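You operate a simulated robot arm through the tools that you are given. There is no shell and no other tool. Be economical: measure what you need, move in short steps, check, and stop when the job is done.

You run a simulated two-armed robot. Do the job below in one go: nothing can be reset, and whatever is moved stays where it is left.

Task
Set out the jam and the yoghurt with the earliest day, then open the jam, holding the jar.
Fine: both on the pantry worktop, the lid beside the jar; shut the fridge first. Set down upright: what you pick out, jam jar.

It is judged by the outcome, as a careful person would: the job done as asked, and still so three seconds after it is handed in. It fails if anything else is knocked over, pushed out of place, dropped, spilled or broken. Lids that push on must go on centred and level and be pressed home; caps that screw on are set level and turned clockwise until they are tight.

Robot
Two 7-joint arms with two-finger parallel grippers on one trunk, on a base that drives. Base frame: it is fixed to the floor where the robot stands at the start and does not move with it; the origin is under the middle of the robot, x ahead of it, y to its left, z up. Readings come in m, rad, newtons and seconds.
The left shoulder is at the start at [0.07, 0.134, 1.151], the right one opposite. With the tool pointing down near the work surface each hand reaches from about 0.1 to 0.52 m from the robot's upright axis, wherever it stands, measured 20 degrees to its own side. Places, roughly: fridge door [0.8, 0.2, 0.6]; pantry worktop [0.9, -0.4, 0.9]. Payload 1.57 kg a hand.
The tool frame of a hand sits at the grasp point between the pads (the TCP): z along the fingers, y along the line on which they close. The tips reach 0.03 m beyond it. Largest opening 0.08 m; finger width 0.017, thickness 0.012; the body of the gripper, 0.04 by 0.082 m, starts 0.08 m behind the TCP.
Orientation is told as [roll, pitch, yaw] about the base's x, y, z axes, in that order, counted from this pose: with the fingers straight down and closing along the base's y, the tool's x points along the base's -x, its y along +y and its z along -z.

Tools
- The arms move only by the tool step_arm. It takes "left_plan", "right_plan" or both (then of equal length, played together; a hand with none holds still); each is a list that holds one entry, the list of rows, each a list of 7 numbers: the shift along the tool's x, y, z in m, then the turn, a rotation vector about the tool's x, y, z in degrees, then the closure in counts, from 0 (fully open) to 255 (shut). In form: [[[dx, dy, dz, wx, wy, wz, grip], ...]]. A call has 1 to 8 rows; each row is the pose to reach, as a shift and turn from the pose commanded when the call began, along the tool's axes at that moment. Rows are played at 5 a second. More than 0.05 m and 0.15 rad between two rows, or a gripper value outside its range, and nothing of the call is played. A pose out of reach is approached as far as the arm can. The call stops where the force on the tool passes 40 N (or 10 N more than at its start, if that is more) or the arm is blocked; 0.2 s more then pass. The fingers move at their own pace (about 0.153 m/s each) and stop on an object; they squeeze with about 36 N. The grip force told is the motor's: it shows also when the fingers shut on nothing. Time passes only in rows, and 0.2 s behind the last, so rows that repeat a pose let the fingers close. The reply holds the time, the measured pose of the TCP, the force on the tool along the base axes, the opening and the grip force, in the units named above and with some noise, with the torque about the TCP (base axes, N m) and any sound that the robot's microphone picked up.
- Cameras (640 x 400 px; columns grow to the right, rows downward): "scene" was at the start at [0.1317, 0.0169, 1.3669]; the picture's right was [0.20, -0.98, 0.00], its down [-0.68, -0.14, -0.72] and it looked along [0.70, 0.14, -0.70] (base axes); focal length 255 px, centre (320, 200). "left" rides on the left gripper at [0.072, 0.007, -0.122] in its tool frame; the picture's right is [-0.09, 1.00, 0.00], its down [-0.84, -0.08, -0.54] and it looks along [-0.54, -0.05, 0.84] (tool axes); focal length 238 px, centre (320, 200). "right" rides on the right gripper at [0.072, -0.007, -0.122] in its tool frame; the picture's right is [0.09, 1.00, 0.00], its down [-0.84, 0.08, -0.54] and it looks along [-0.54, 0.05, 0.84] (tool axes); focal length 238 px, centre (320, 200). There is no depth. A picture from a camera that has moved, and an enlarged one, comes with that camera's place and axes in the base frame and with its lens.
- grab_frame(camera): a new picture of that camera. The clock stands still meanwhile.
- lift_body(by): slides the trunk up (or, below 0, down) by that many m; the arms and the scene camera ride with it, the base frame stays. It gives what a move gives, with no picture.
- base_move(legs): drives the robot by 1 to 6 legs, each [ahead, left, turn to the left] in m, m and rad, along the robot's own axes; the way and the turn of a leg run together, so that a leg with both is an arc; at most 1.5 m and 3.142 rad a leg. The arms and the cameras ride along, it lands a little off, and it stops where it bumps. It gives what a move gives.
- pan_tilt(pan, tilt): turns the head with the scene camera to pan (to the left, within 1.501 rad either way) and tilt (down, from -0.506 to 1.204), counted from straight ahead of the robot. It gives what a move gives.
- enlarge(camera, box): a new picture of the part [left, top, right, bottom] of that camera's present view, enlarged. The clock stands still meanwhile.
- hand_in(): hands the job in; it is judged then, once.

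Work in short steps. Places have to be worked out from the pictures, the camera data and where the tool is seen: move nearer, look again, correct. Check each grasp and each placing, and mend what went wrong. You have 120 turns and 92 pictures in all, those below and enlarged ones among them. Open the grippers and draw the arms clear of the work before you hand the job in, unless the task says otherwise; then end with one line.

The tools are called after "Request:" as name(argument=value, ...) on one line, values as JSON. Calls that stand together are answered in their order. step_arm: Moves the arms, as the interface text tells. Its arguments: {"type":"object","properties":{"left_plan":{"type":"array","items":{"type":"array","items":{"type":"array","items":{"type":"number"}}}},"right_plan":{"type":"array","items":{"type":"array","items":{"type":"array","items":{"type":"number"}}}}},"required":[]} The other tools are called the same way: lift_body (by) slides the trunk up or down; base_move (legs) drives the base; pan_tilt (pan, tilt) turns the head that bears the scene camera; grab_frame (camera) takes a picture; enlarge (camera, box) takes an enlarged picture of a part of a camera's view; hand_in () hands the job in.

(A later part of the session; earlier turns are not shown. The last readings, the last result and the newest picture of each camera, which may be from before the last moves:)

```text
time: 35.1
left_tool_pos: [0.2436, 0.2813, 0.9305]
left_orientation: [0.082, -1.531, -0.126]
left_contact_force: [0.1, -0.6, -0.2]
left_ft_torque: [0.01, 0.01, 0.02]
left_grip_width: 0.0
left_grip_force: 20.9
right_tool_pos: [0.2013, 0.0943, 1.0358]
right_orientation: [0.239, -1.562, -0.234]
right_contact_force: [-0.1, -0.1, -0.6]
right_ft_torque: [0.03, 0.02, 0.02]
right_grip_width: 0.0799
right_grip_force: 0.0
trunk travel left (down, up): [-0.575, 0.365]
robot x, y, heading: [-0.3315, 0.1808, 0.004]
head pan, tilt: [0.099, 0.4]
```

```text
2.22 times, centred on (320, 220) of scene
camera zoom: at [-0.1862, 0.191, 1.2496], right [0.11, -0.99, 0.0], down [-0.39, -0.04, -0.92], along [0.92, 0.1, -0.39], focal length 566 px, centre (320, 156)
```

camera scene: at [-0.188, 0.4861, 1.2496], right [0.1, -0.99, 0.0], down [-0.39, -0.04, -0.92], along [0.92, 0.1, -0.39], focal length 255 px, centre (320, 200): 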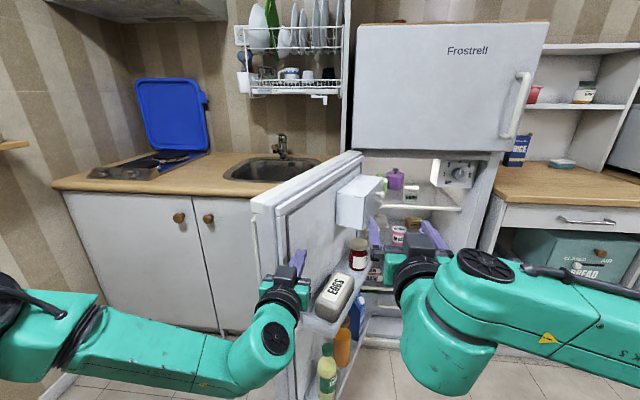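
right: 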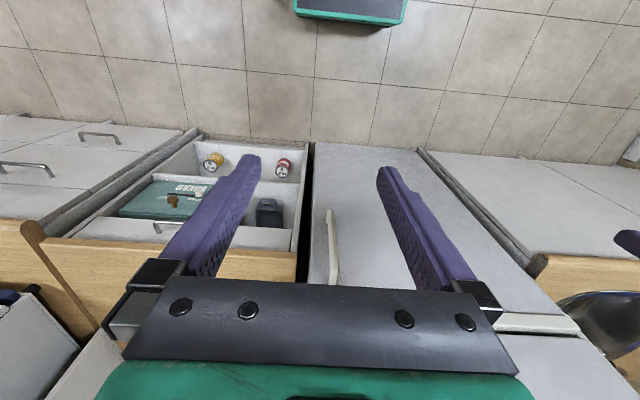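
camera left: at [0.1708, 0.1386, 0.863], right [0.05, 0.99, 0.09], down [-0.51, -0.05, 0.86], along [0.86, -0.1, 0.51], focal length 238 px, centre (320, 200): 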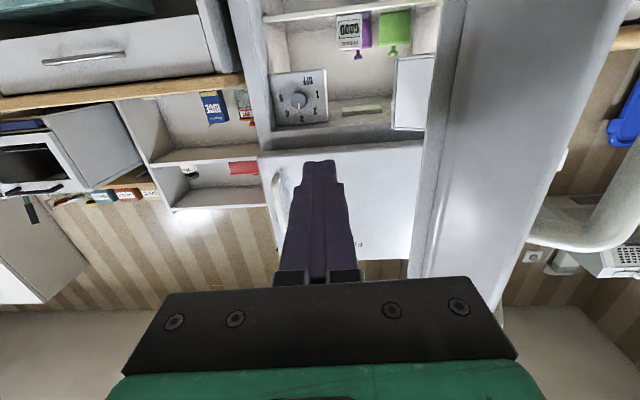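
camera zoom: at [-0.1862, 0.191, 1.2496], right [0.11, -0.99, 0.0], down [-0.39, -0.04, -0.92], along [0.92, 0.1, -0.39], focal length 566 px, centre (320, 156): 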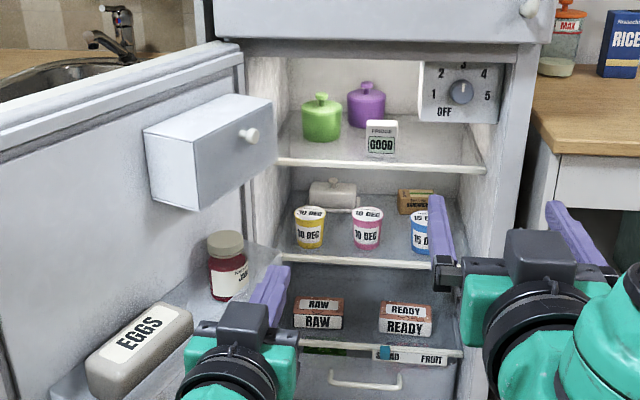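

The label reads JAM; lid top triangulates to about (0.60, 0.43, 0.76), and the compartment above it bottoms at z≈0.87, so I'll approach sideways at ~45° with the left hand. I drive ahead between the door and pantry, and lower the trunk.

Request:
base_move(legs=[[0.0, -0.2, 0], [0.32, 0, 0]])

Request:
lift_body(by=-0.18)

Request:
step_arm(left_plan=[[[0, 0, -0.03, -8.5, 0, 0, 0], [0, 0, -0.05, -17, 0, 0, 0], [0, 0, -0.05, -25, 0, 0, 0], [0, 0, -0.05, -33, 0, 0, 0], [0, 0, -0.05, -41, 0, 0, 0]]])

Request:
pan_tilt(pan=0.4, tilt=0.4)

Request:
grab_frame(camera="scene")

Request:
grab_frame(camera="left")

```text
time: 38.4
left_tool_pos: [0.5686, 0.0849, 0.9293]
left_orientation: [0.076, -1.531, -0.116]
left_contact_force: [0.3, -0.7, -0.7]
left_ft_torque: [0.03, 0.01, -0.02]
left_grip_width: 0.0
left_grip_force: 21.6
right_tool_pos: [0.5254, -0.0999, 1.0353]
right_orientation: [0.208, -1.561, -0.204]
right_contact_force: [0.1, 0.1, 0.0]
right_ft_torque: [0.04, 0.02, -0.01]
right_grip_width: 0.0802
right_grip_force: 0.1
trunk travel left (down, up): [-0.575, 0.365]
robot x, y, heading: [-0.0037, -0.0163, 0.011]
head pan, tilt: [0.099, 0.4]
```

```text
time: 40.4
left_tool_pos: [0.5677, 0.086, 0.7497]
left_orientation: [0.076, -1.53, -0.12]
left_contact_force: [-0.2, 0.1, 0.4]
left_ft_torque: [0.01, 0.0, -0.01]
left_grip_width: 0.0
left_grip_force: 21.1
right_tool_pos: [0.5256, -0.1006, 0.8548]
right_orientation: [0.221, -1.564, -0.218]
right_contact_force: [-0.5, -0.3, -0.1]
right_ft_torque: [-0.03, 0.02, 0.02]
right_grip_width: 0.0802
right_grip_force: 0.0
trunk travel left (down, up): [-0.395, 0.545]
robot x, y, heading: [-0.0076, -0.0159, 0.006]
head pan, tilt: [0.099, 0.4]
```

```text
time: 41.6
left_tool_pos: [0.5163, 0.1726, 0.7812]
left_orientation: [0.734, -1.526, -0.066]
left_contact_force: [0.7, 0.5, 0.1]
left_ft_torque: [-0.01, 0.01, 0.06]
left_grip_width: 0.08
left_grip_force: 0.0
left hand out of reach, approached as far as the arm can: row 2, 3, 4, 5
right_tool_pos: [0.5274, -0.0995, 0.8551]
right_orientation: [0.163, -1.563, -0.158]
right_contact_force: [-0.1, 0.1, -0.5]
right_ft_torque: [-0.01, -0.03, -0.02]
right_grip_width: 0.0801
right_grip_force: 0.0
trunk travel left (down, up): [-0.395, 0.545]
robot x, y, heading: [-0.0, -0.0176, 0.006]
head pan, tilt: [0.099, 0.4]
```

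```text
time: 42.4
left_tool_pos: [0.5152, 0.1703, 0.7811]
left_orientation: [0.735, -1.53, -0.069]
left_contact_force: [0.1, 0.5, 0.6]
left_ft_torque: [-0.01, -0.02, 0.03]
left_grip_width: 0.08
left_grip_force: 0.0
right_tool_pos: [0.5268, -0.0995, 0.8547]
right_orientation: [0.213, -1.565, -0.21]
right_contact_force: [-0.8, 0.2, -0.5]
right_ft_torque: [0.0, 0.0, 0.01]
right_grip_width: 0.08
right_grip_force: 0.1
trunk travel left (down, up): [-0.395, 0.545]
robot x, y, heading: [-0.0008, -0.0145, 0.008]
head pan, tilt: [0.4, 0.4]
```

```text
61 pictures are left
camera scene: at [0.132, 0.022, 1.0696], right [0.4, -0.92, 0.0], down [-0.36, -0.15, -0.92], along [0.85, 0.37, -0.39], focal length 255 px, centre (320, 200)
```

scene: 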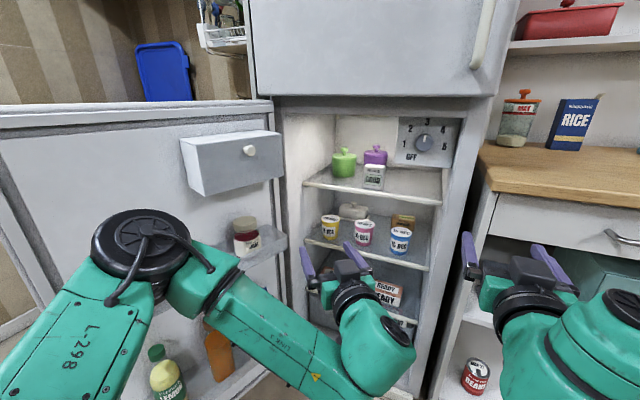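

```text
60 pictures are left
camera left: at [0.412, 0.1006, 0.7141], right [-0.61, 0.78, 0.12], down [-0.34, -0.4, 0.85], along [0.71, 0.48, 0.51], focal length 238 px, centre (320, 200)
```

left: 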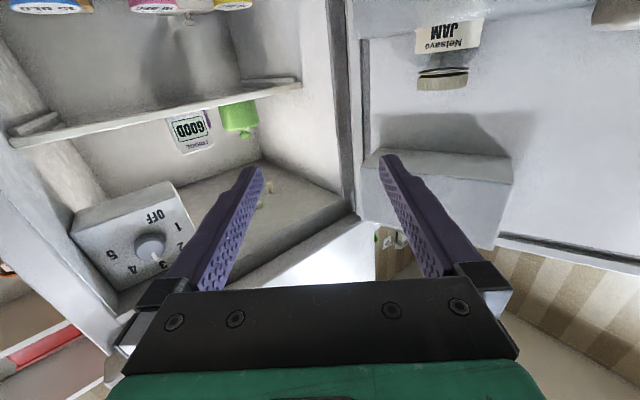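

Three views agree: lid top centre ≈ (0.595, 0.438, 0.757). The left arm is folded too tight here, so I back the base 0.14 and then bring the hand to a pre-grasp ~12 cm short of the jar at z 0.705.

Request:
base_move(legs=[[-0.14, 0.0, 0]])

Request:
step_arm(left_plan=[[[0.015, 0.015, 0.04, 0, 0, 0, 0], [0.03, 0.03, 0.08, 0, 0, 0, 0], [0.045, 0.045, 0.12, 0, 0, 0, 0], [0.06, 0.06, 0.16, 0, 0, 0, 0], [0.075, 0.075, 0.19, 0, 0, 0, 0]]])

Request:
grab_frame(camera="left")

Request:
grab_frame(camera="scene")

```text
time: 43.8
left_tool_pos: [0.3753, 0.1695, 0.7826]
left_orientation: [0.738, -1.529, -0.071]
left_contact_force: [-0.5, -0.7, 0.3]
left_ft_torque: [-0.03, -0.02, -0.03]
left_grip_width: 0.0801
left_grip_force: 0.0
right_tool_pos: [0.385, -0.1027, 0.857]
right_orientation: [0.248, -1.562, -0.248]
right_contact_force: [-0.7, 0.6, 0.0]
right_ft_torque: [-0.01, 0.03, 0.01]
right_grip_width: 0.0802
right_grip_force: 0.0
trunk travel left (down, up): [-0.395, 0.545]
robot x, y, heading: [-0.1423, -0.0194, 0.008]
head pan, tilt: [0.4, 0.4]
```

```text
time: 45.0
left_tool_pos: [0.4762, 0.345, 0.7039]
left_orientation: [0.718, -1.527, -0.055]
left_contact_force: [-1.2, 1.0, -0.4]
left_ft_torque: [0.01, 0.0, 0.01]
left_grip_width: 0.0801
left_grip_force: 0.0
right_tool_pos: [0.3865, -0.1025, 0.8549]
right_orientation: [0.17, -1.56, -0.166]
right_contact_force: [0.3, -0.5, -0.1]
right_ft_torque: [0.0, 0.0, -0.01]
right_grip_width: 0.0799
right_grip_force: 0.0
trunk travel left (down, up): [-0.395, 0.545]
robot x, y, heading: [-0.1445, -0.0183, 0.014]
head pan, tilt: [0.4, 0.4]
```

```text
59 pictures are left
camera left: at [0.3736, 0.2756, 0.636], right [-0.61, 0.78, 0.12], down [-0.34, -0.4, 0.85], along [0.71, 0.48, 0.51], focal length 238 px, centre (320, 200)
```

left: 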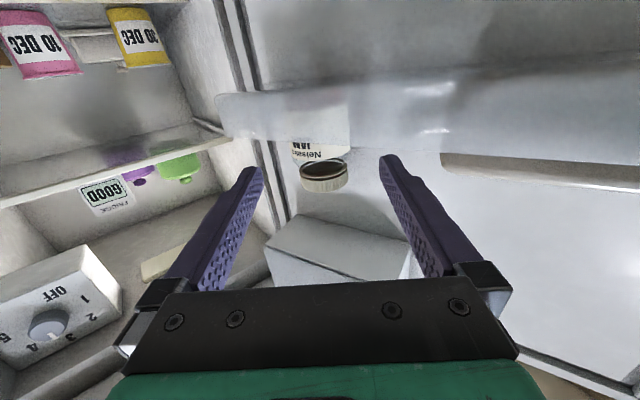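

```text
58 pictures are left
camera scene: at [-0.0075, 0.021, 1.0696], right [0.4, -0.92, 0.0], down [-0.36, -0.15, -0.92], along [0.85, 0.36, -0.39], focal length 255 px, centre (320, 200)
```

scene: 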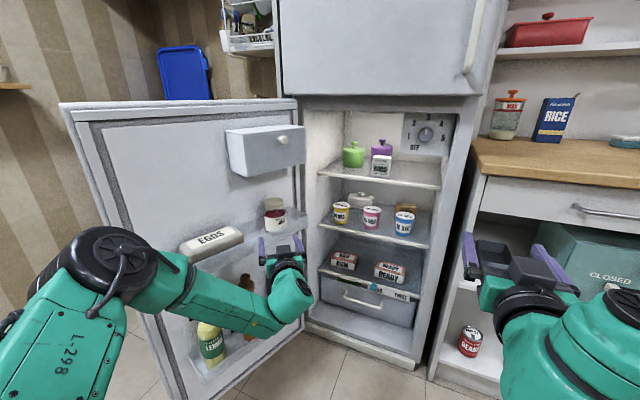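

The bin's front rim (z≈0.70) comes up to the label, so I tilt the hand down 30° to come over it. I'll tilt at 3 cm higher, advance, then check before closing.

Request:
step_arm(left_plan=[[[-0.015, 0, 0, 0, 8, 0, 0], [-0.03, 0, 0, 0, 16, 0, 0], [-0.035, 0, 0, 0, 24, 0, 0], [-0.035, 0, 0.0, 0, 30, 0, 0], [-0.035, 0, 0.05, 0, 30, 0, 0], [-0.03, 0, 0.09, 0, 30, 0, 0]]])

Request:
grab_frame(camera="left")

Request:
enlarge(camera="scene", box=[220, 170, 340, 290])

```text
time: 46.4
left_tool_pos: [0.5489, 0.4018, 0.7307]
left_orientation: [0.053, -1.013, 0.618]
left_contact_force: [-0.3, 0.3, 0.7]
left_ft_torque: [0.03, -0.01, -0.02]
left_grip_width: 0.08
left_grip_force: 0.0
right_tool_pos: [0.3866, -0.1034, 0.855]
right_orientation: [0.196, -1.562, -0.192]
right_contact_force: [-0.3, -0.5, -0.7]
right_ft_torque: [0.03, -0.01, 0.0]
right_grip_width: 0.0799
right_grip_force: 0.1
trunk travel left (down, up): [-0.395, 0.545]
robot x, y, heading: [-0.1448, -0.0156, 0.01]
head pan, tilt: [0.4, 0.4]
```

```text
57 pictures are left
camera left: at [0.4334, 0.3193, 0.7341], right [-0.57, 0.81, 0.11], down [0.05, -0.09, 0.99], along [0.82, 0.58, 0.01], focal length 238 px, centre (320, 200)
```

left: 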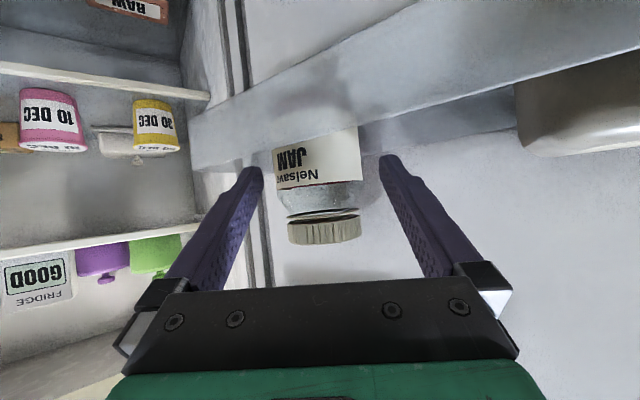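

```text
3.33 times, centred on (280, 230) of scene
camera zoom: at [-0.0071, 0.0207, 1.0695], right [0.4, -0.92, 0.0], down [-0.36, -0.15, -0.92], along [0.85, 0.36, -0.39], focal length 850 px, centre (453, 100)
```

zoom: 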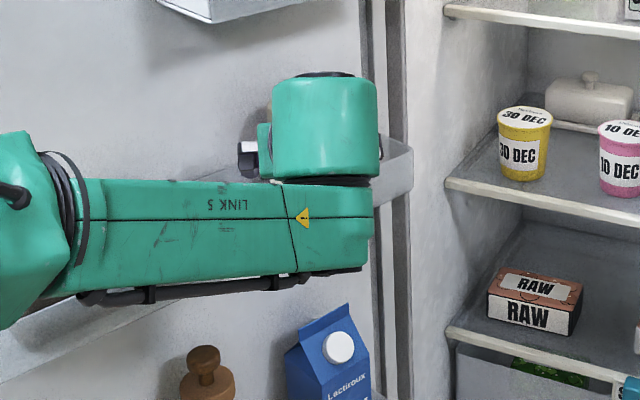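

The jar (Ø≈0.065, lid narrower) is centred between the fingers and clear of the rim. I advance 5.5 cm, drop 1.3 cm, and close.

Request:
step_arm(left_plan=[[[-0.005, 0, 0.018, 0, 0, 0, 0], [-0.011, 0, 0.036, 0, 0, 0, 0], [-0.0165, 0, 0.054, 0, 0, 0, 0], [-0.0165, 0, 0.054, 0, 0, 0, 255], [-0.0165, 0, 0.054, 0, 0, 0, 255], [-0.0165, 0, 0.054, 0, 0, 0, 255]]])

Request:
grab_frame(camera="left")

```text
time: 47.8
left_tool_pos: [0.563, 0.429, 0.7222]
left_orientation: [0.053, -1.017, 0.616]
left_contact_force: [1.0, 0.4, 0.6]
left_ft_torque: [-0.13, -0.18, 0.06]
left_grip_width: 0.0676
left_grip_force: 35.9
left hand out of reach, approached as far as the arm can: row 2, 3, 4, 5, 6
right_tool_pos: [0.3859, -0.1018, 0.8546]
right_orientation: [0.225, -1.564, -0.225]
right_contact_force: [-0.4, -0.6, -0.6]
right_ft_torque: [0.0, 0.01, 0.0]
right_grip_width: 0.0801
right_grip_force: 0.1
trunk travel left (down, up): [-0.395, 0.545]
robot x, y, heading: [-0.1457, -0.0131, 0.011]
head pan, tilt: [0.4, 0.4]
```

```text
55 pictures are left
camera left: at [0.4469, 0.3474, 0.7264], right [-0.57, 0.81, 0.11], down [0.05, -0.1, 0.99], along [0.82, 0.58, 0.01], focal length 238 px, centre (320, 200)
```

left: 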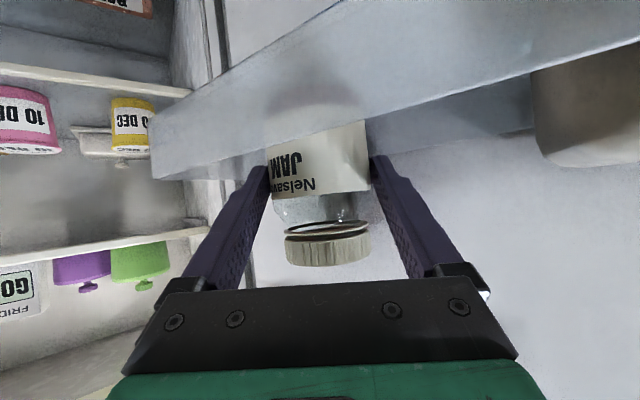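

Gripped, but out of reach left the pads ~3 cm short of the jar's axis. I reopen, nudge the base ahead 3 cm, and grip again deeper.

Request:
step_arm(left_plan=[[[0, 0, 0, 0, 0, 0, 0], [0, 0, 0, 0, 0, 0, 0]]])

Request:
base_move(legs=[[0.025, 0.011, 0]])

Request:
grab_frame(camera="left")

```text
time: 48.4
left_tool_pos: [0.5625, 0.4299, 0.7223]
left_orientation: [0.053, -1.016, 0.617]
left_contact_force: [1.0, -0.3, 0.7]
left_ft_torque: [-0.01, -0.01, -0.01]
left_grip_width: 0.0798
left_grip_force: 0.1
right_tool_pos: [0.386, -0.1019, 0.8554]
right_orientation: [0.212, -1.565, -0.208]
right_contact_force: [-0.1, 0.2, 0.5]
right_ft_torque: [-0.02, 0.0, 0.01]
right_grip_width: 0.0799
right_grip_force: 0.0
trunk travel left (down, up): [-0.395, 0.545]
robot x, y, heading: [-0.1445, -0.0206, 0.009]
head pan, tilt: [0.4, 0.4]
```

```text
time: 49.3
left_tool_pos: [0.5852, 0.4408, 0.723]
left_orientation: [0.051, -1.014, 0.628]
left_contact_force: [-0.7, -0.4, 1.0]
left_ft_torque: [0.02, 0.03, 0.03]
left_grip_width: 0.08
left_grip_force: 0.1
right_tool_pos: [0.4094, -0.0908, 0.8548]
right_orientation: [0.217, -1.566, -0.215]
right_contact_force: [0.3, 0.3, -0.4]
right_ft_torque: [0.03, -0.05, 0.0]
right_grip_width: 0.08
right_grip_force: 0.1
trunk travel left (down, up): [-0.395, 0.545]
robot x, y, heading: [-0.1182, -0.009, 0.013]
head pan, tilt: [0.4, 0.4]
stopped in leg 1: the force on the tool passed its limit at 59 N (the readings are from after the stop); the commanded pose is now the measured one
```

```text
54 pictures are left
camera left: at [0.4694, 0.3574, 0.7268], right [-0.58, 0.81, 0.11], down [0.05, -0.09, 0.99], along [0.81, 0.58, 0.01], focal length 238 px, centre (320, 200)
```

left: 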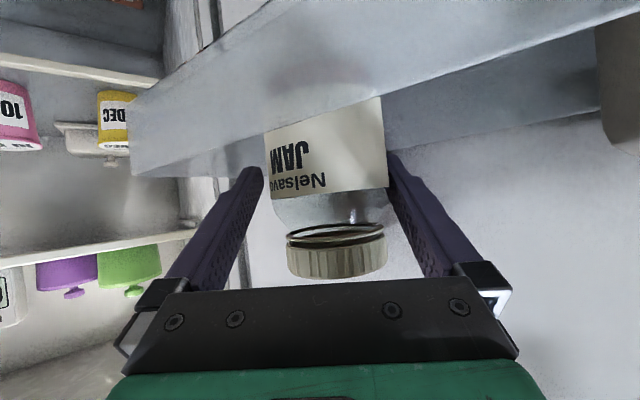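

A brief contact stopped it (a tip probably met the door lining), force is zero now. The jar fills the opening; I close.

Request:
step_arm(left_plan=[[[0, 0, 0, 0, 0, 0, 255], [0, 0, 0, 0, 0, 0, 255], [0, 0, 0, 0, 0, 0, 255]]])

Request:
grab_frame(camera="left")

```text
time: 50.1
left_tool_pos: [0.583, 0.442, 0.723]
left_orientation: [0.053, -1.013, 0.63]
left_contact_force: [1.3, 1.2, 2.1]
left_ft_torque: [-0.02, -0.13, 0.04]
left_grip_width: 0.0679
left_grip_force: 36.0
right_tool_pos: [0.4091, -0.0917, 0.8558]
right_orientation: [0.179, -1.561, -0.176]
right_contact_force: [0.1, 0.3, 0.0]
right_ft_torque: [-0.01, -0.01, 0.02]
right_grip_width: 0.0799
right_grip_force: 0.0
trunk travel left (down, up): [-0.395, 0.545]
robot x, y, heading: [-0.1213, -0.0075, 0.012]
head pan, tilt: [0.4, 0.4]
```

```text
53 pictures are left
camera left: at [0.4694, 0.3577, 0.7269], right [-0.58, 0.81, 0.11], down [0.05, -0.09, 0.99], along [0.81, 0.58, 0.01], focal length 238 px, centre (320, 200)
```

left: 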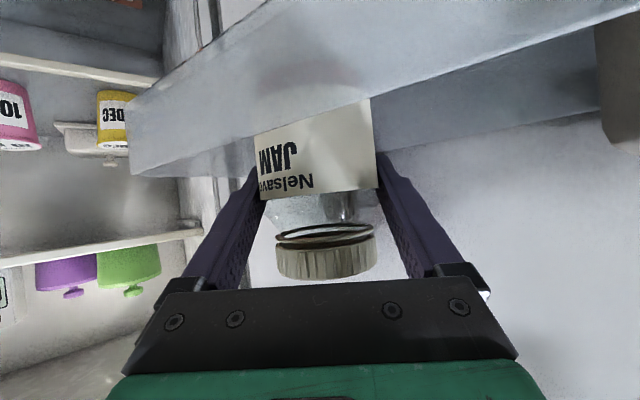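

Firm grip at 0.068 (true diameter). I lift straight up 6 cm, staying below the compartment, then check.

Request:
step_arm(left_plan=[[[-0.017, 0, -0.01, 0, 0, 0, 255], [-0.034, 0, -0.02, 0, 0, 0, 255], [-0.052, 0, -0.032, 0, 0, 0, 255], [-0.052, 0, -0.032, 0, 0, 0, 255]]])

Request:
grab_frame(camera="left")

```text
time: 51.1
left_tool_pos: [0.587, 0.4418, 0.7816]
left_orientation: [0.053, -1.011, 0.626]
left_contact_force: [-3.5, -2.3, -8.4]
left_ft_torque: [0.34, -0.51, 0.02]
left_grip_width: 0.0677
left_grip_force: 36.8
right_tool_pos: [0.4103, -0.0908, 0.8559]
right_orientation: [0.113, -1.562, -0.11]
right_contact_force: [0.2, -0.5, 0.3]
right_ft_torque: [-0.01, 0.01, 0.0]
right_grip_width: 0.0803
right_grip_force: 0.2
trunk travel left (down, up): [-0.395, 0.545]
robot x, y, heading: [-0.1204, -0.0035, 0.008]
head pan, tilt: [0.4, 0.4]
```

```text
52 pictures are left
camera left: at [0.4709, 0.3573, 0.7862], right [-0.58, 0.81, 0.11], down [0.05, -0.09, 0.99], along [0.81, 0.58, 0.01], focal length 238 px, centre (320, 200)
```

left: 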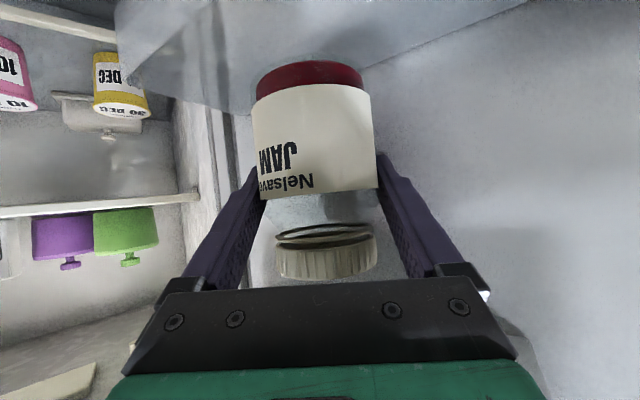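

Jar is out upright, its bottom about level with the rim. I raise 1.5 cm more, then draw back out along the approach direction.

Request:
step_arm(left_plan=[[[-0.013, 0, -0.008, 0, 0, 0, 255], [-0.013, 0, -0.008, 0, 0, 0, 255], [0.002, 0, -0.034, 0, 0, 0, 255], [0.017, 0, -0.06, 0, 0, 0, 255], [0.037, 0, -0.095, 0, 0, 0, 255], [0.057, 0, -0.13, 0, 0, 0, 255]]])

Request:
grab_frame(camera="scene")

```text
time: 51.5
left_tool_pos: [0.5865, 0.4388, 0.7803]
left_orientation: [0.06, -0.995, 0.624]
left_contact_force: [-1.3, -0.4, -6.4]
left_ft_torque: [0.12, -0.29, -0.01]
left_grip_width: 0.0673
left_grip_force: 35.6
right_tool_pos: [0.4115, -0.0912, 0.8537]
right_orientation: [0.121, -1.562, -0.117]
right_contact_force: [-0.4, -0.7, -0.8]
right_ft_torque: [-0.01, 0.0, 0.04]
right_grip_width: 0.0802
right_grip_force: 0.1
trunk travel left (down, up): [-0.395, 0.545]
robot x, y, heading: [-0.1195, -0.0049, 0.012]
head pan, tilt: [0.4, 0.4]
stopped in row 1 (left hand): the force on the tool passed its limit at 53 N (the readings are from after the stop); the commanded pose is now the measured one
```

```text
51 pictures are left
camera scene: at [0.0163, 0.0315, 1.0696], right [0.4, -0.92, 0.0], down [-0.36, -0.15, -0.92], along [0.85, 0.37, -0.39], focal length 255 px, centre (320, 200)
```

scene: 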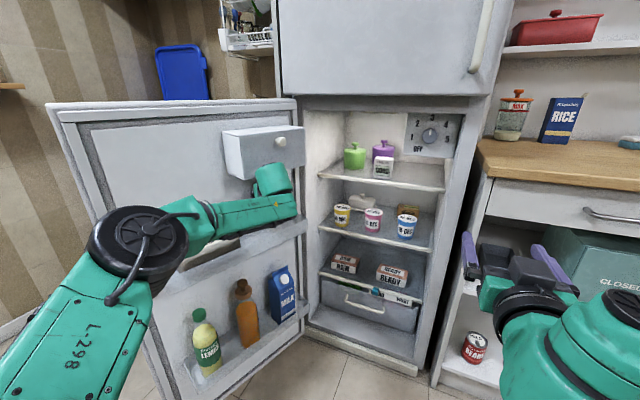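

The wrist touched the compartment's underside. The jar's bottom looks ~2–3 cm above the rim, so I drop 3 mm and withdraw horizontally, with the force guard on.

Request:
step_arm(left_plan=[[[0.003, 0, 0.0, 0, 0, 0, 255], [0.013, 0, -0.017, 0, 0, 0, 255], [0.023, 0, -0.034, 0, 0, 0, 255], [0.033, 0, -0.052, 0, 0, 0, 255], [0.043, 0, -0.07, 0, 0, 0, 255], [0.058, 0, -0.095, 0, 0, 0, 255]]])

Request:
grab_frame(camera="left")

```text
time: 52.9
left_tool_pos: [0.4984, 0.3697, 0.7866]
left_orientation: [0.058, -1.0, 0.628]
left_contact_force: [0.2, -0.2, -4.5]
left_ft_torque: [0.0, -0.02, 0.03]
left_grip_width: 0.0675
left_grip_force: 36.3
right_tool_pos: [0.4093, -0.0912, 0.8558]
right_orientation: [0.163, -1.563, -0.161]
right_contact_force: [-0.6, 0.2, -0.7]
right_ft_torque: [0.03, 0.0, 0.01]
right_grip_width: 0.08
right_grip_force: 0.0
trunk travel left (down, up): [-0.395, 0.545]
robot x, y, heading: [-0.1199, -0.0052, 0.009]
head pan, tilt: [0.4, 0.4]
```

```text
50 pictures are left
camera left: at [0.3829, 0.2862, 0.7925], right [-0.58, 0.81, 0.11], down [0.07, -0.09, 0.99], along [0.81, 0.59, 0.0], focal length 238 px, centre (320, 200)
```

left: 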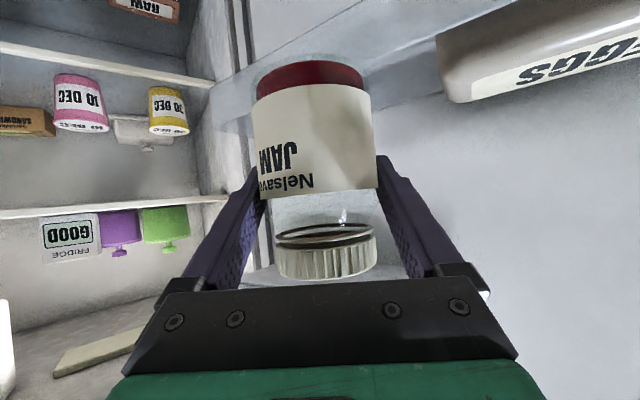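

The jam is free and upright in the left hand. I drive right away from the door, then raise the trunk so it clears the worktop, and look.

Request:
base_move(legs=[[-0.05, -0.2, 0], [0, -0.2, 0]])

Request:
lift_body(by=0.3)

Request:
step_arm(left_plan=[[[0, 0, 0, 6.2, 0, 3.6, 255], [0, 0, 0, 12.5, 0, 7.2, 255], [0, 0, 0, 18.7, 0, 10.8, 255], [0, 0, 0, 25, 0, 14.4, 255], [0, 0, 0, 31.2, 0, 18, 255]]])

Request:
pan_tilt(pan=0.0, tilt=0.5)

Request:
grab_frame(camera="scene")

```text
time: 55.7
left_tool_pos: [0.4518, -0.0362, 0.7865]
left_orientation: [0.061, -0.996, 0.626]
left_contact_force: [0.2, -0.1, -4.4]
left_ft_torque: [0.01, 0.0, 0.01]
left_grip_width: 0.0677
left_grip_force: 36.3
right_tool_pos: [0.3633, -0.4963, 0.8548]
right_orientation: [0.201, -1.562, -0.196]
right_contact_force: [-0.2, -0.3, 0.3]
right_ft_torque: [0.03, -0.03, 0.01]
right_grip_width: 0.0799
right_grip_force: 0.1
trunk travel left (down, up): [-0.395, 0.545]
robot x, y, heading: [-0.1679, -0.4129, 0.006]
head pan, tilt: [0.4, 0.4]
```

```text
time: 58.7
left_tool_pos: [0.4518, -0.0355, 1.0855]
left_orientation: [0.06, -1.001, 0.626]
left_contact_force: [-0.2, -0.2, -3.5]
left_ft_torque: [0.0, -0.02, 0.03]
left_grip_width: 0.0674
left_grip_force: 36.1
right_tool_pos: [0.3643, -0.4969, 1.1533]
right_orientation: [0.114, -1.562, -0.11]
right_contact_force: [-0.3, 0.1, 0.3]
right_ft_torque: [-0.05, 0.02, 0.02]
right_grip_width: 0.0801
right_grip_force: 0.0
trunk travel left (down, up): [-0.695, 0.245]
robot x, y, heading: [-0.1659, -0.414, 0.002]
head pan, tilt: [0.4, 0.4]
```

```text
time: 59.9
left_tool_pos: [0.4521, -0.0349, 1.0857]
left_orientation: [-0.007, -0.989, 0.052]
left_contact_force: [-0.3, 1.1, -4.5]
left_ft_torque: [-0.06, -0.01, -0.04]
left_grip_width: 0.0672
left_grip_force: 35.8
right_tool_pos: [0.3628, -0.4959, 1.1552]
right_orientation: [0.08, -1.561, -0.077]
right_contact_force: [0.1, 0.5, -0.2]
right_ft_torque: [0.02, -0.02, 0.0]
right_grip_width: 0.0799
right_grip_force: 0.1
trunk travel left (down, up): [-0.695, 0.245]
robot x, y, heading: [-0.1662, -0.41, 0.017]
head pan, tilt: [0.4, 0.4]
```

```text
time: 60.8
left_tool_pos: [0.4511, -0.0363, 1.0848]
left_orientation: [-0.006, -0.989, 0.052]
left_contact_force: [-0.2, -0.2, -3.5]
left_ft_torque: [0.0, 0.02, 0.02]
left_grip_width: 0.0675
left_grip_force: 35.9
right_tool_pos: [0.3643, -0.497, 1.1532]
right_orientation: [0.112, -1.563, -0.108]
right_contact_force: [-0.5, -0.1, 0.1]
right_ft_torque: [0.01, 0.01, -0.04]
right_grip_width: 0.0801
right_grip_force: 0.1
trunk travel left (down, up): [-0.695, 0.245]
robot x, y, heading: [-0.1676, -0.4116, 0.01]
head pan, tilt: [0.0, 0.499]
```

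```text
49 pictures are left
camera scene: at [-0.0247, -0.4102, 1.3604], right [0.01, -1.0, 0.0], down [-0.48, -0.01, -0.88], along [0.88, 0.01, -0.48], focal length 255 px, centre (320, 200)
```

scene: 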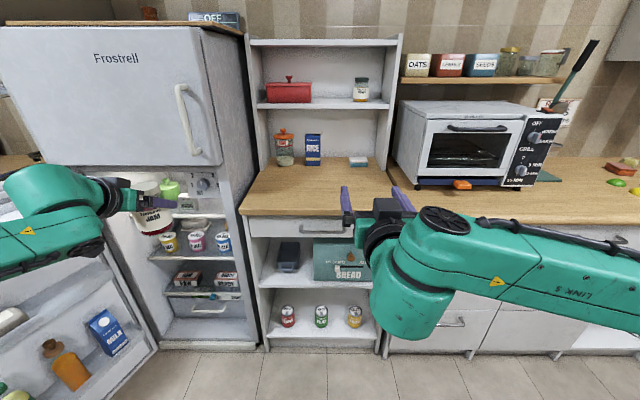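

Worktop height checks out at ≈0.905, front edge x≈0.72, spanning y −0.13…−0.64. I shift the jar inward by 0.18, then drive ahead so it hovers above the front part of the worktop.

Request:
step_arm(left_plan=[[[0, -0.04, 0, 0, 0, 0, 255], [0, -0.08, 0, 0, 0, 0, 255], [0, -0.12, 0, 0, 0, 0, 255], [0, -0.16, 0, 0, 0, 0, 255], [0, -0.18, 0, 0, 0, 0, 255]]])

Request:
base_move(legs=[[0.38, -0.08, 0]])

Request:
grab_frame(camera="scene")

Request:
grab_frame(camera="left")

```text
time: 62.0
left_tool_pos: [0.4615, -0.218, 1.0867]
left_orientation: [-0.005, -0.99, 0.053]
left_contact_force: [0.2, -0.1, -3.8]
left_ft_torque: [-0.01, 0.0, 0.0]
left_grip_width: 0.0674
left_grip_force: 35.7
right_tool_pos: [0.3642, -0.4974, 1.1547]
right_orientation: [0.189, -1.561, -0.186]
right_contact_force: [-0.2, 0.0, 0.4]
right_ft_torque: [0.0, -0.02, 0.01]
right_grip_width: 0.0799
right_grip_force: 0.1
trunk travel left (down, up): [-0.695, 0.245]
robot x, y, heading: [-0.1668, -0.4125, 0.009]
head pan, tilt: [0.0, 0.499]
```

```text
time: 64.4
left_tool_pos: [0.8442, -0.2913, 1.0876]
left_orientation: [-0.006, -0.991, 0.05]
left_contact_force: [-0.3, 0.1, -4.3]
left_ft_torque: [-0.01, 0.01, 0.03]
left_grip_width: 0.0676
left_grip_force: 35.9
right_tool_pos: [0.7476, -0.5716, 1.1569]
right_orientation: [0.138, -1.561, -0.131]
right_contact_force: [1.1, 1.1, -0.4]
right_ft_torque: [0.0, -0.01, -0.03]
right_grip_width: 0.0801
right_grip_force: 0.0
trunk travel left (down, up): [-0.695, 0.245]
robot x, y, heading: [0.2167, -0.4871, 0.014]
head pan, tilt: [0.0, 0.499]
```

```text
48 pictures are left
camera scene: at [0.3591, -0.485, 1.3605], right [0.01, -1.0, 0.0], down [-0.48, 0.0, -0.88], along [0.88, 0.01, -0.48], focal length 255 px, centre (320, 200)
```

scene: 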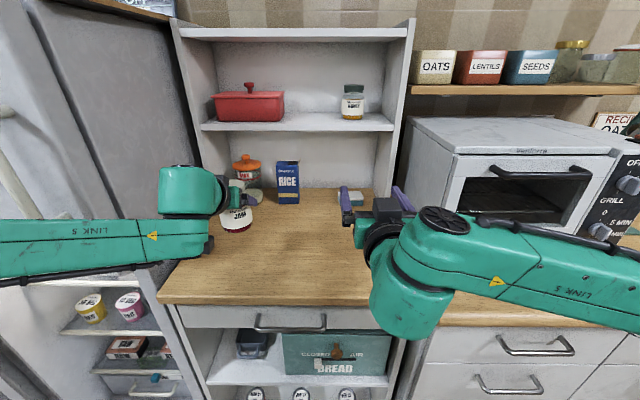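

```text
47 pictures are left
camera left: at [0.7036, -0.2925, 1.0942], right [0.0, 1.0, 0.07], down [0.01, -0.07, 1.0], along [1.0, 0.0, -0.01], focal length 238 px, centre (320, 200)
```

left: 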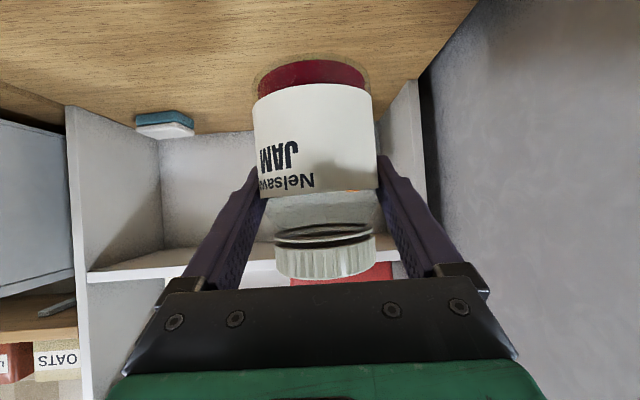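

Jar bottom is about 0.125 above the worktop, spot is free. I lower in steps, slowing near the surface; contact will show in the force.

Request:
step_arm(left_plan=[[[0.025, 0, 0.0164, 0, 0, 0, 255], [0.0502, 0, 0.0328, 0, 0, 0, 255], [0.0753, 0, 0.0492, 0, 0, 0, 255], [0.0879, 0, 0.0574, 0, 0, 0, 255], [0.0946, 0, 0.0618, 0, 0, 0, 255]]])

Request:
grab_frame(camera="left")

```text
time: 65.6
left_tool_pos: [0.8475, -0.2931, 0.973]
left_orientation: [-0.004, -0.989, 0.051]
left_contact_force: [1.1, -0.5, -4.4]
left_ft_torque: [0.0, -0.01, 0.02]
left_grip_width: 0.0673
left_grip_force: 35.9
right_tool_pos: [0.7492, -0.5721, 1.1541]
right_orientation: [0.138, -1.561, -0.134]
right_contact_force: [0.1, -0.6, -0.8]
right_ft_torque: [0.02, 0.0, -0.01]
right_grip_width: 0.08
right_grip_force: 0.0
trunk travel left (down, up): [-0.695, 0.245]
robot x, y, heading: [0.2171, -0.4869, 0.006]
head pan, tilt: [0.0, 0.499]
```

```text
46 pictures are left
camera left: at [0.7037, -0.2938, 0.9803], right [0.0, 1.0, 0.07], down [0.01, -0.07, 1.0], along [1.0, 0.0, -0.01], focal length 238 px, centre (320, 200)
```

left: 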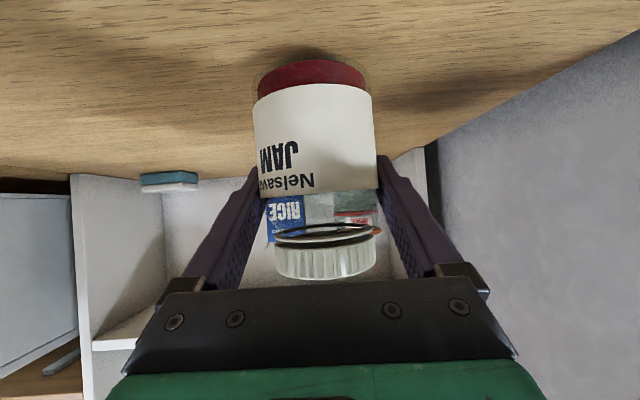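

Nearly touching; I lower in 4 mm steps until the weight comes off.

Request:
step_arm(left_plan=[[[0.0033, 0, 0.0022, 0, 0, 0, 255], [0.0067, 0, 0.0044, 0, 0, 0, 255], [0.01, 0, 0.0066, 0, 0, 0, 255]]])

```text
time: 66.4
left_tool_pos: [0.8461, -0.2934, 0.9646]
left_orientation: [-0.003, -0.997, 0.051]
left_contact_force: [2.0, 0.5, 5.9]
left_ft_torque: [0.19, -0.31, 0.0]
left_grip_width: 0.0674
left_grip_force: 36.5
right_tool_pos: [0.746, -0.5718, 1.1574]
right_orientation: [0.229, -1.565, -0.225]
right_contact_force: [1.0, -0.3, 0.1]
right_ft_torque: [0.0, -0.02, -0.01]
right_grip_width: 0.0802
right_grip_force: 0.1
trunk travel left (down, up): [-0.695, 0.245]
robot x, y, heading: [0.2159, -0.4852, 0.006]
head pan, tilt: [0.0, 0.499]
```

Contact: the table carries the jar (+10 N change). I open and withdraw straight back, then look.

Request:
step_arm(left_plan=[[[0, 0, 0, 0, 0, 0, 0], [0, 0, 0, 0, 0, 0, 0], [0.018, 0, -0.029, 0, 0, 0, 0], [0.041, 0, -0.063, 0, 0, 0, 0], [0.064, 0, -0.098, 0, 0, 0, 0], [0.05, 0, -0.13, 0, 0, 0, 0], [0.02, 0, -0.16, 0, 0, 0, 0]]])

Request:
grab_frame(camera="scene")

```text
time: 68.0
left_tool_pos: [0.7087, -0.3067, 1.0127]
left_orientation: [-0.012, -0.989, 0.046]
left_contact_force: [-0.7, -0.3, 1.2]
left_ft_torque: [0.0, 0.0, 0.0]
left_grip_width: 0.0798
left_grip_force: 0.1
left hand out of reach, approached as far as the arm can: row 7
right_tool_pos: [0.7482, -0.5703, 1.1552]
right_orientation: [0.152, -1.561, -0.146]
right_contact_force: [0.6, -0.1, -0.5]
right_ft_torque: [-0.02, 0.02, 0.01]
right_grip_width: 0.0802
right_grip_force: 0.1
trunk travel left (down, up): [-0.695, 0.245]
robot x, y, heading: [0.2184, -0.4853, 0.009]
head pan, tilt: [0.0, 0.499]
```

```text
45 pictures are left
camera scene: at [0.3598, -0.4853, 1.3604], right [0.01, -1.0, 0.0], down [-0.48, 0.0, -0.88], along [0.88, 0.01, -0.48], focal length 255 px, centre (320, 200)
```

scene: 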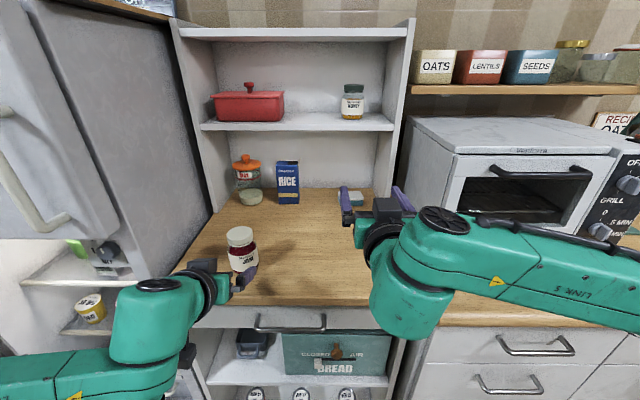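

Jam stands upright at about (0.846, −0.293). Next the pink yoghurt with the left hand: I back away, slide left, and meanwhile fold the right hand to point down so it doesn't enter the fridge.

Request:
base_move(legs=[[-0.3, 0, 0], [0, 0.42, 0]])

Request:
step_arm(right_plan=[[[0, -0.02, -0.02, 0, 8.5, 0, 0], [0, -0.04, -0.04, 0, 17, 0, 0], [0, -0.06, -0.06, 0, 25.5, 0, 0], [0, -0.08, -0.08, 0, 34, 0, 0], [0, -0.1, -0.1, 0, 42.5, 0, 0], [0, -0.12, -0.12, 0, 51, 0, 0], [0, -0.14, -0.14, 0, 59.5, 0, 0], [0, -0.15, -0.16, 0, 68, 0, 0]]])

Request:
step_arm(right_plan=[[[0, 0, 0, 0, 8, 0, 0], [0, 0, 0, 0, 16, 0, 0], [0, 0, 0, 0, 21, 0, 0]]])

Request:
lift_body(by=-0.3)

Request:
pan_tilt(pan=0.3, tilt=0.4)

Request:
grab_frame(camera="scene")

Request:
grab_frame(camera="left")

```text
time: 72.2
left_tool_pos: [0.4126, 0.1043, 1.0116]
left_orientation: [-0.012, -0.992, 0.053]
left_contact_force: [0.6, 0.2, 0.5]
left_ft_torque: [0.02, 0.0, 0.0]
left_grip_width: 0.08
left_grip_force: 0.1
right_tool_pos: [0.4524, -0.1604, 1.1561]
right_orientation: [0.239, -1.561, -0.228]
right_contact_force: [-0.6, 0.5, -0.8]
right_ft_torque: [0.05, 0.0, 0.0]
right_grip_width: 0.08
right_grip_force: 0.0
trunk travel left (down, up): [-0.695, 0.245]
robot x, y, heading: [-0.0771, -0.0837, 0.019]
head pan, tilt: [0.0, 0.499]
```

```text
time: 74.0
left_tool_pos: [0.4118, 0.1051, 1.0119]
left_orientation: [-0.014, -0.991, 0.056]
left_contact_force: [1.7, 0.5, -0.9]
left_ft_torque: [-0.02, -0.01, -0.01]
left_grip_width: 0.0801
left_grip_force: 0.0
right_tool_pos: [0.2931, -0.3138, 1.1555]
right_orientation: [0.003, -0.377, 0.014]
right_contact_force: [-0.2, -0.5, -0.4]
right_ft_torque: [-0.01, -0.03, 0.01]
right_grip_width: 0.0799
right_grip_force: 0.1
trunk travel left (down, up): [-0.695, 0.245]
robot x, y, heading: [-0.0822, -0.0811, 0.014]
head pan, tilt: [0.0, 0.499]
```

```text
time: 74.8
left_tool_pos: [0.413, 0.105, 1.0107]
left_orientation: [-0.015, -0.992, 0.055]
left_contact_force: [-0.7, -0.4, -0.5]
left_ft_torque: [-0.01, 0.05, 0.0]
left_grip_width: 0.08
left_grip_force: 0.1
right_tool_pos: [0.2946, -0.3121, 1.157]
right_orientation: [0.002, -0.009, 0.013]
right_contact_force: [-0.1, 0.0, 0.6]
right_ft_torque: [0.04, -0.02, -0.01]
right_grip_width: 0.08
right_grip_force: 0.1
trunk travel left (down, up): [-0.695, 0.245]
robot x, y, heading: [-0.0802, -0.0793, 0.012]
head pan, tilt: [0.0, 0.499]
```

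```text
time: 77.8
left_tool_pos: [0.4113, 0.1057, 0.7111]
left_orientation: [-0.014, -0.992, 0.055]
left_contact_force: [-1.0, -1.0, -0.1]
left_ft_torque: [0.0, 0.04, -0.01]
left_grip_width: 0.0801
left_grip_force: 0.1
right_tool_pos: [0.2951, -0.314, 0.8547]
right_orientation: [0.001, -0.011, 0.011]
right_contact_force: [-0.4, 0.3, 0.2]
right_ft_torque: [0.0, 0.0, 0.01]
right_grip_width: 0.0802
right_grip_force: 0.1
trunk travel left (down, up): [-0.395, 0.545]
robot x, y, heading: [-0.0796, -0.0792, 0.016]
head pan, tilt: [0.0, 0.499]
```

```text
time: 78.5
left_tool_pos: [0.4122, 0.1042, 0.7107]
left_orientation: [-0.016, -0.991, 0.056]
left_contact_force: [0.2, 0.1, -0.1]
left_ft_torque: [0.0, 0.0, 0.02]
left_grip_width: 0.08
left_grip_force: 0.1
right_tool_pos: [0.2946, -0.3127, 0.8565]
right_orientation: [0.003, -0.011, 0.013]
right_contact_force: [-1.2, 0.4, 1.0]
right_ft_torque: [0.01, -0.01, -0.03]
right_grip_width: 0.0801
right_grip_force: 0.1
trunk travel left (down, up): [-0.395, 0.545]
robot x, y, heading: [-0.0774, -0.0805, 0.017]
head pan, tilt: [0.3, 0.4]
```

```text
44 pictures are left
camera scene: at [0.0608, -0.0505, 1.0696], right [0.31, -0.95, 0.0], down [-0.37, -0.12, -0.92], along [0.88, 0.29, -0.39], focal length 255 px, centre (320, 200)
```

scene: 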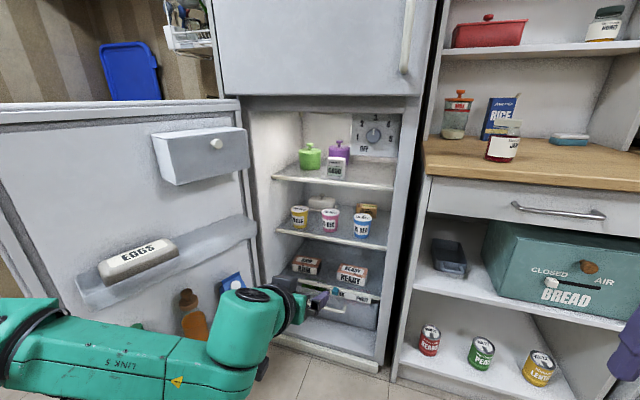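

```text
43 pictures are left
camera left: at [0.2699, 0.1048, 0.7179], right [0.01, 1.0, 0.07], down [0.01, -0.07, 1.0], along [1.0, -0.01, -0.01], focal length 238 px, centre (320, 200)
```

left: 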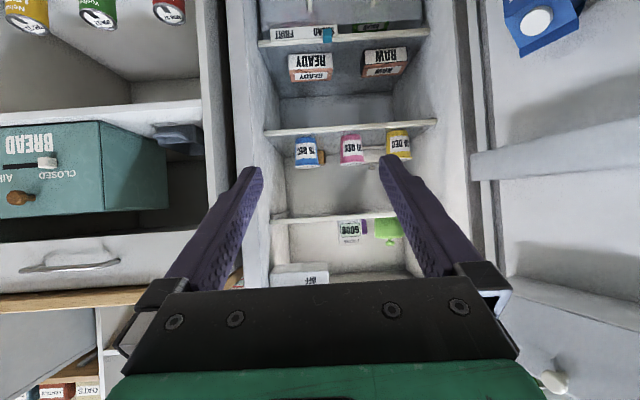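

The pink cup triangulates to about (0.92, 0.19), centre z≈0.59; neighbours 0.12 apart. I drive nearer, lower the trunk 0.1, and look again.

Request:
base_move(legs=[[0.2, 0.085, -0.017]])

Request:
lift_body(by=-0.09)

Request:
grab_frame(camera="left")

Request:
grab_frame(camera="scene")

```text
time: 80.2
left_tool_pos: [0.6151, 0.1853, 0.7114]
left_orientation: [-0.013, -0.99, 0.043]
left_contact_force: [0.3, 0.6, 0.3]
left_ft_torque: [-0.02, 0.01, -0.02]
left_grip_width: 0.0798
left_grip_force: 0.1
right_tool_pos: [0.4917, -0.2289, 0.8548]
right_orientation: [0.004, -0.008, -0.003]
right_contact_force: [-0.1, -0.2, -0.3]
right_ft_torque: [0.01, 0.03, -0.04]
right_grip_width: 0.08
right_grip_force: 0.0
trunk travel left (down, up): [-0.395, 0.545]
robot x, y, heading: [0.1184, 0.0148, 0.002]
head pan, tilt: [0.3, 0.4]
```

```text
time: 81.5
left_tool_pos: [0.6153, 0.1867, 0.6221]
left_orientation: [-0.016, -0.99, 0.041]
left_contact_force: [0.2, 0.4, 0.0]
left_ft_torque: [-0.01, -0.02, -0.01]
left_grip_width: 0.0801
left_grip_force: 0.1
right_tool_pos: [0.4915, -0.2297, 0.7652]
right_orientation: [0.001, -0.01, 0.0]
right_contact_force: [-1.2, 0.7, -0.5]
right_ft_torque: [0.01, -0.01, 0.0]
right_grip_width: 0.0799
right_grip_force: 0.1
trunk travel left (down, up): [-0.305, 0.635]
robot x, y, heading: [0.1189, 0.0101, 0.006]
head pan, tilt: [0.3, 0.4]
```

```text
42 pictures are left
camera left: at [0.4729, 0.1882, 0.628], right [0.02, 1.0, 0.07], down [0.01, -0.07, 1.0], along [1.0, -0.02, -0.01], focal length 238 px, centre (320, 200)
```

left: 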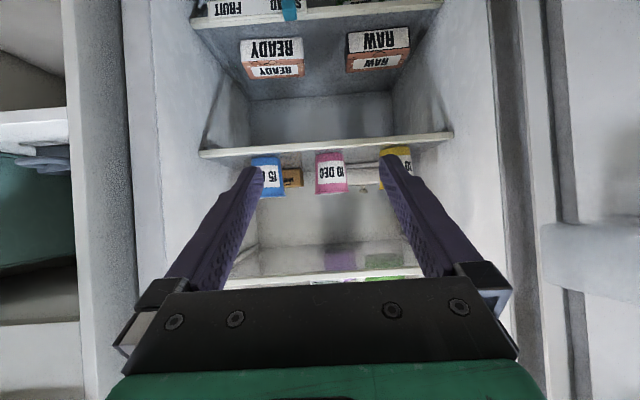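

```text
41 pictures are left
camera scene: at [0.2614, 0.0362, 0.9797], right [0.3, -0.95, 0.0], down [-0.37, -0.12, -0.92], along [0.88, 0.27, -0.39], focal length 255 px, centre (320, 200)
```

scene: 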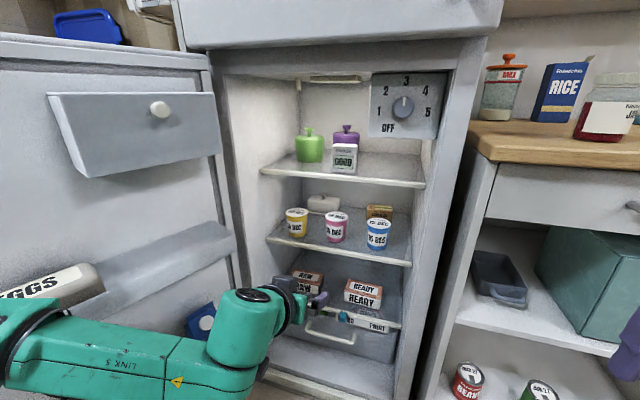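

Shelf edges show the cup is deeper: consistent triangulation gives pink cup ≈ (1.00, 0.205), z 0.525–0.605. I shift the base right a bit to keep the elbow off the door bins, drive ahead, then extend the hand to a pre-grasp.

Request:
base_move(legs=[[0.0, -0.05, 0], [0.16, 0, 0]])

Request:
step_arm(left_plan=[[[0.0, 0.025, 0.02, 0, 0, 0, 0], [0.0, 0.05, 0.04, 0, 0, 0, 0], [-0.012, 0.068, 0.07, 0, 0, 0, 0], [-0.025, 0.068, 0.1, 0, 0, 0, 0]]])

Request:
grab_frame(camera="left")

Request:
grab_frame(camera="scene")

```text
time: 83.4
left_tool_pos: [0.7751, 0.1389, 0.6202]
left_orientation: [-0.015, -0.99, 0.043]
left_contact_force: [-0.4, -0.1, -0.2]
left_ft_torque: [-0.02, 0.0, 0.03]
left_grip_width: 0.0799
left_grip_force: 0.1
right_tool_pos: [0.6527, -0.2776, 0.7653]
right_orientation: [0.001, -0.009, 0.002]
right_contact_force: [-0.6, -0.2, -0.3]
right_ft_torque: [0.03, 0.01, 0.03]
right_grip_width: 0.0799
right_grip_force: 0.0
trunk travel left (down, up): [-0.305, 0.635]
robot x, y, heading: [0.2822, -0.0417, 0.005]
head pan, tilt: [0.3, 0.4]
```

```text
time: 84.4
left_tool_pos: [0.871, 0.2103, 0.5867]
left_orientation: [-0.013, -0.991, 0.046]
left_contact_force: [-0.1, -0.4, 0.1]
left_ft_torque: [0.02, 0.03, -0.02]
left_grip_width: 0.08
left_grip_force: 0.0
right_tool_pos: [0.6545, -0.2766, 0.7655]
right_orientation: [0.003, -0.009, 0.003]
right_contact_force: [-0.6, 0.7, 0.5]
right_ft_torque: [0.02, -0.03, 0.01]
right_grip_width: 0.08
right_grip_force: 0.0
trunk travel left (down, up): [-0.305, 0.635]
robot x, y, heading: [0.282, -0.0384, 0.007]
head pan, tilt: [0.3, 0.4]
```

```text
40 pictures are left
camera left: at [0.7296, 0.2124, 0.5949], right [0.02, 1.0, 0.07], down [0.01, -0.07, 1.0], along [1.0, -0.02, -0.01], focal length 238 px, centre (320, 200)
```

left: 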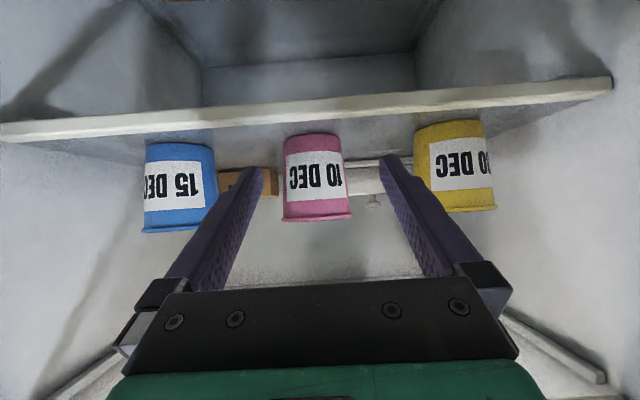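

```text
39 pictures are left
camera scene: at [0.4226, -0.0119, 0.9795], right [0.3, -0.95, 0.0], down [-0.37, -0.12, -0.92], along [0.88, 0.28, -0.39], focal length 255 px, centre (320, 200)
```

scene: 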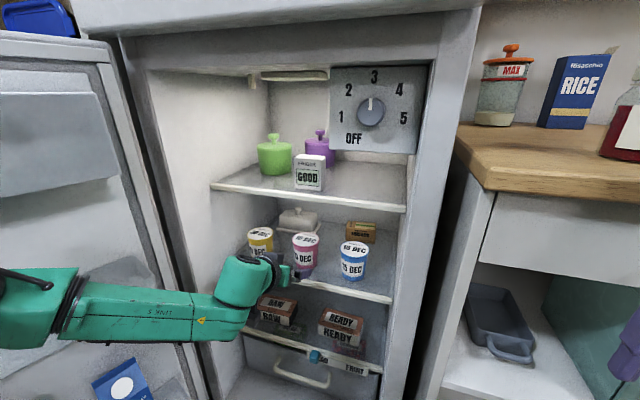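

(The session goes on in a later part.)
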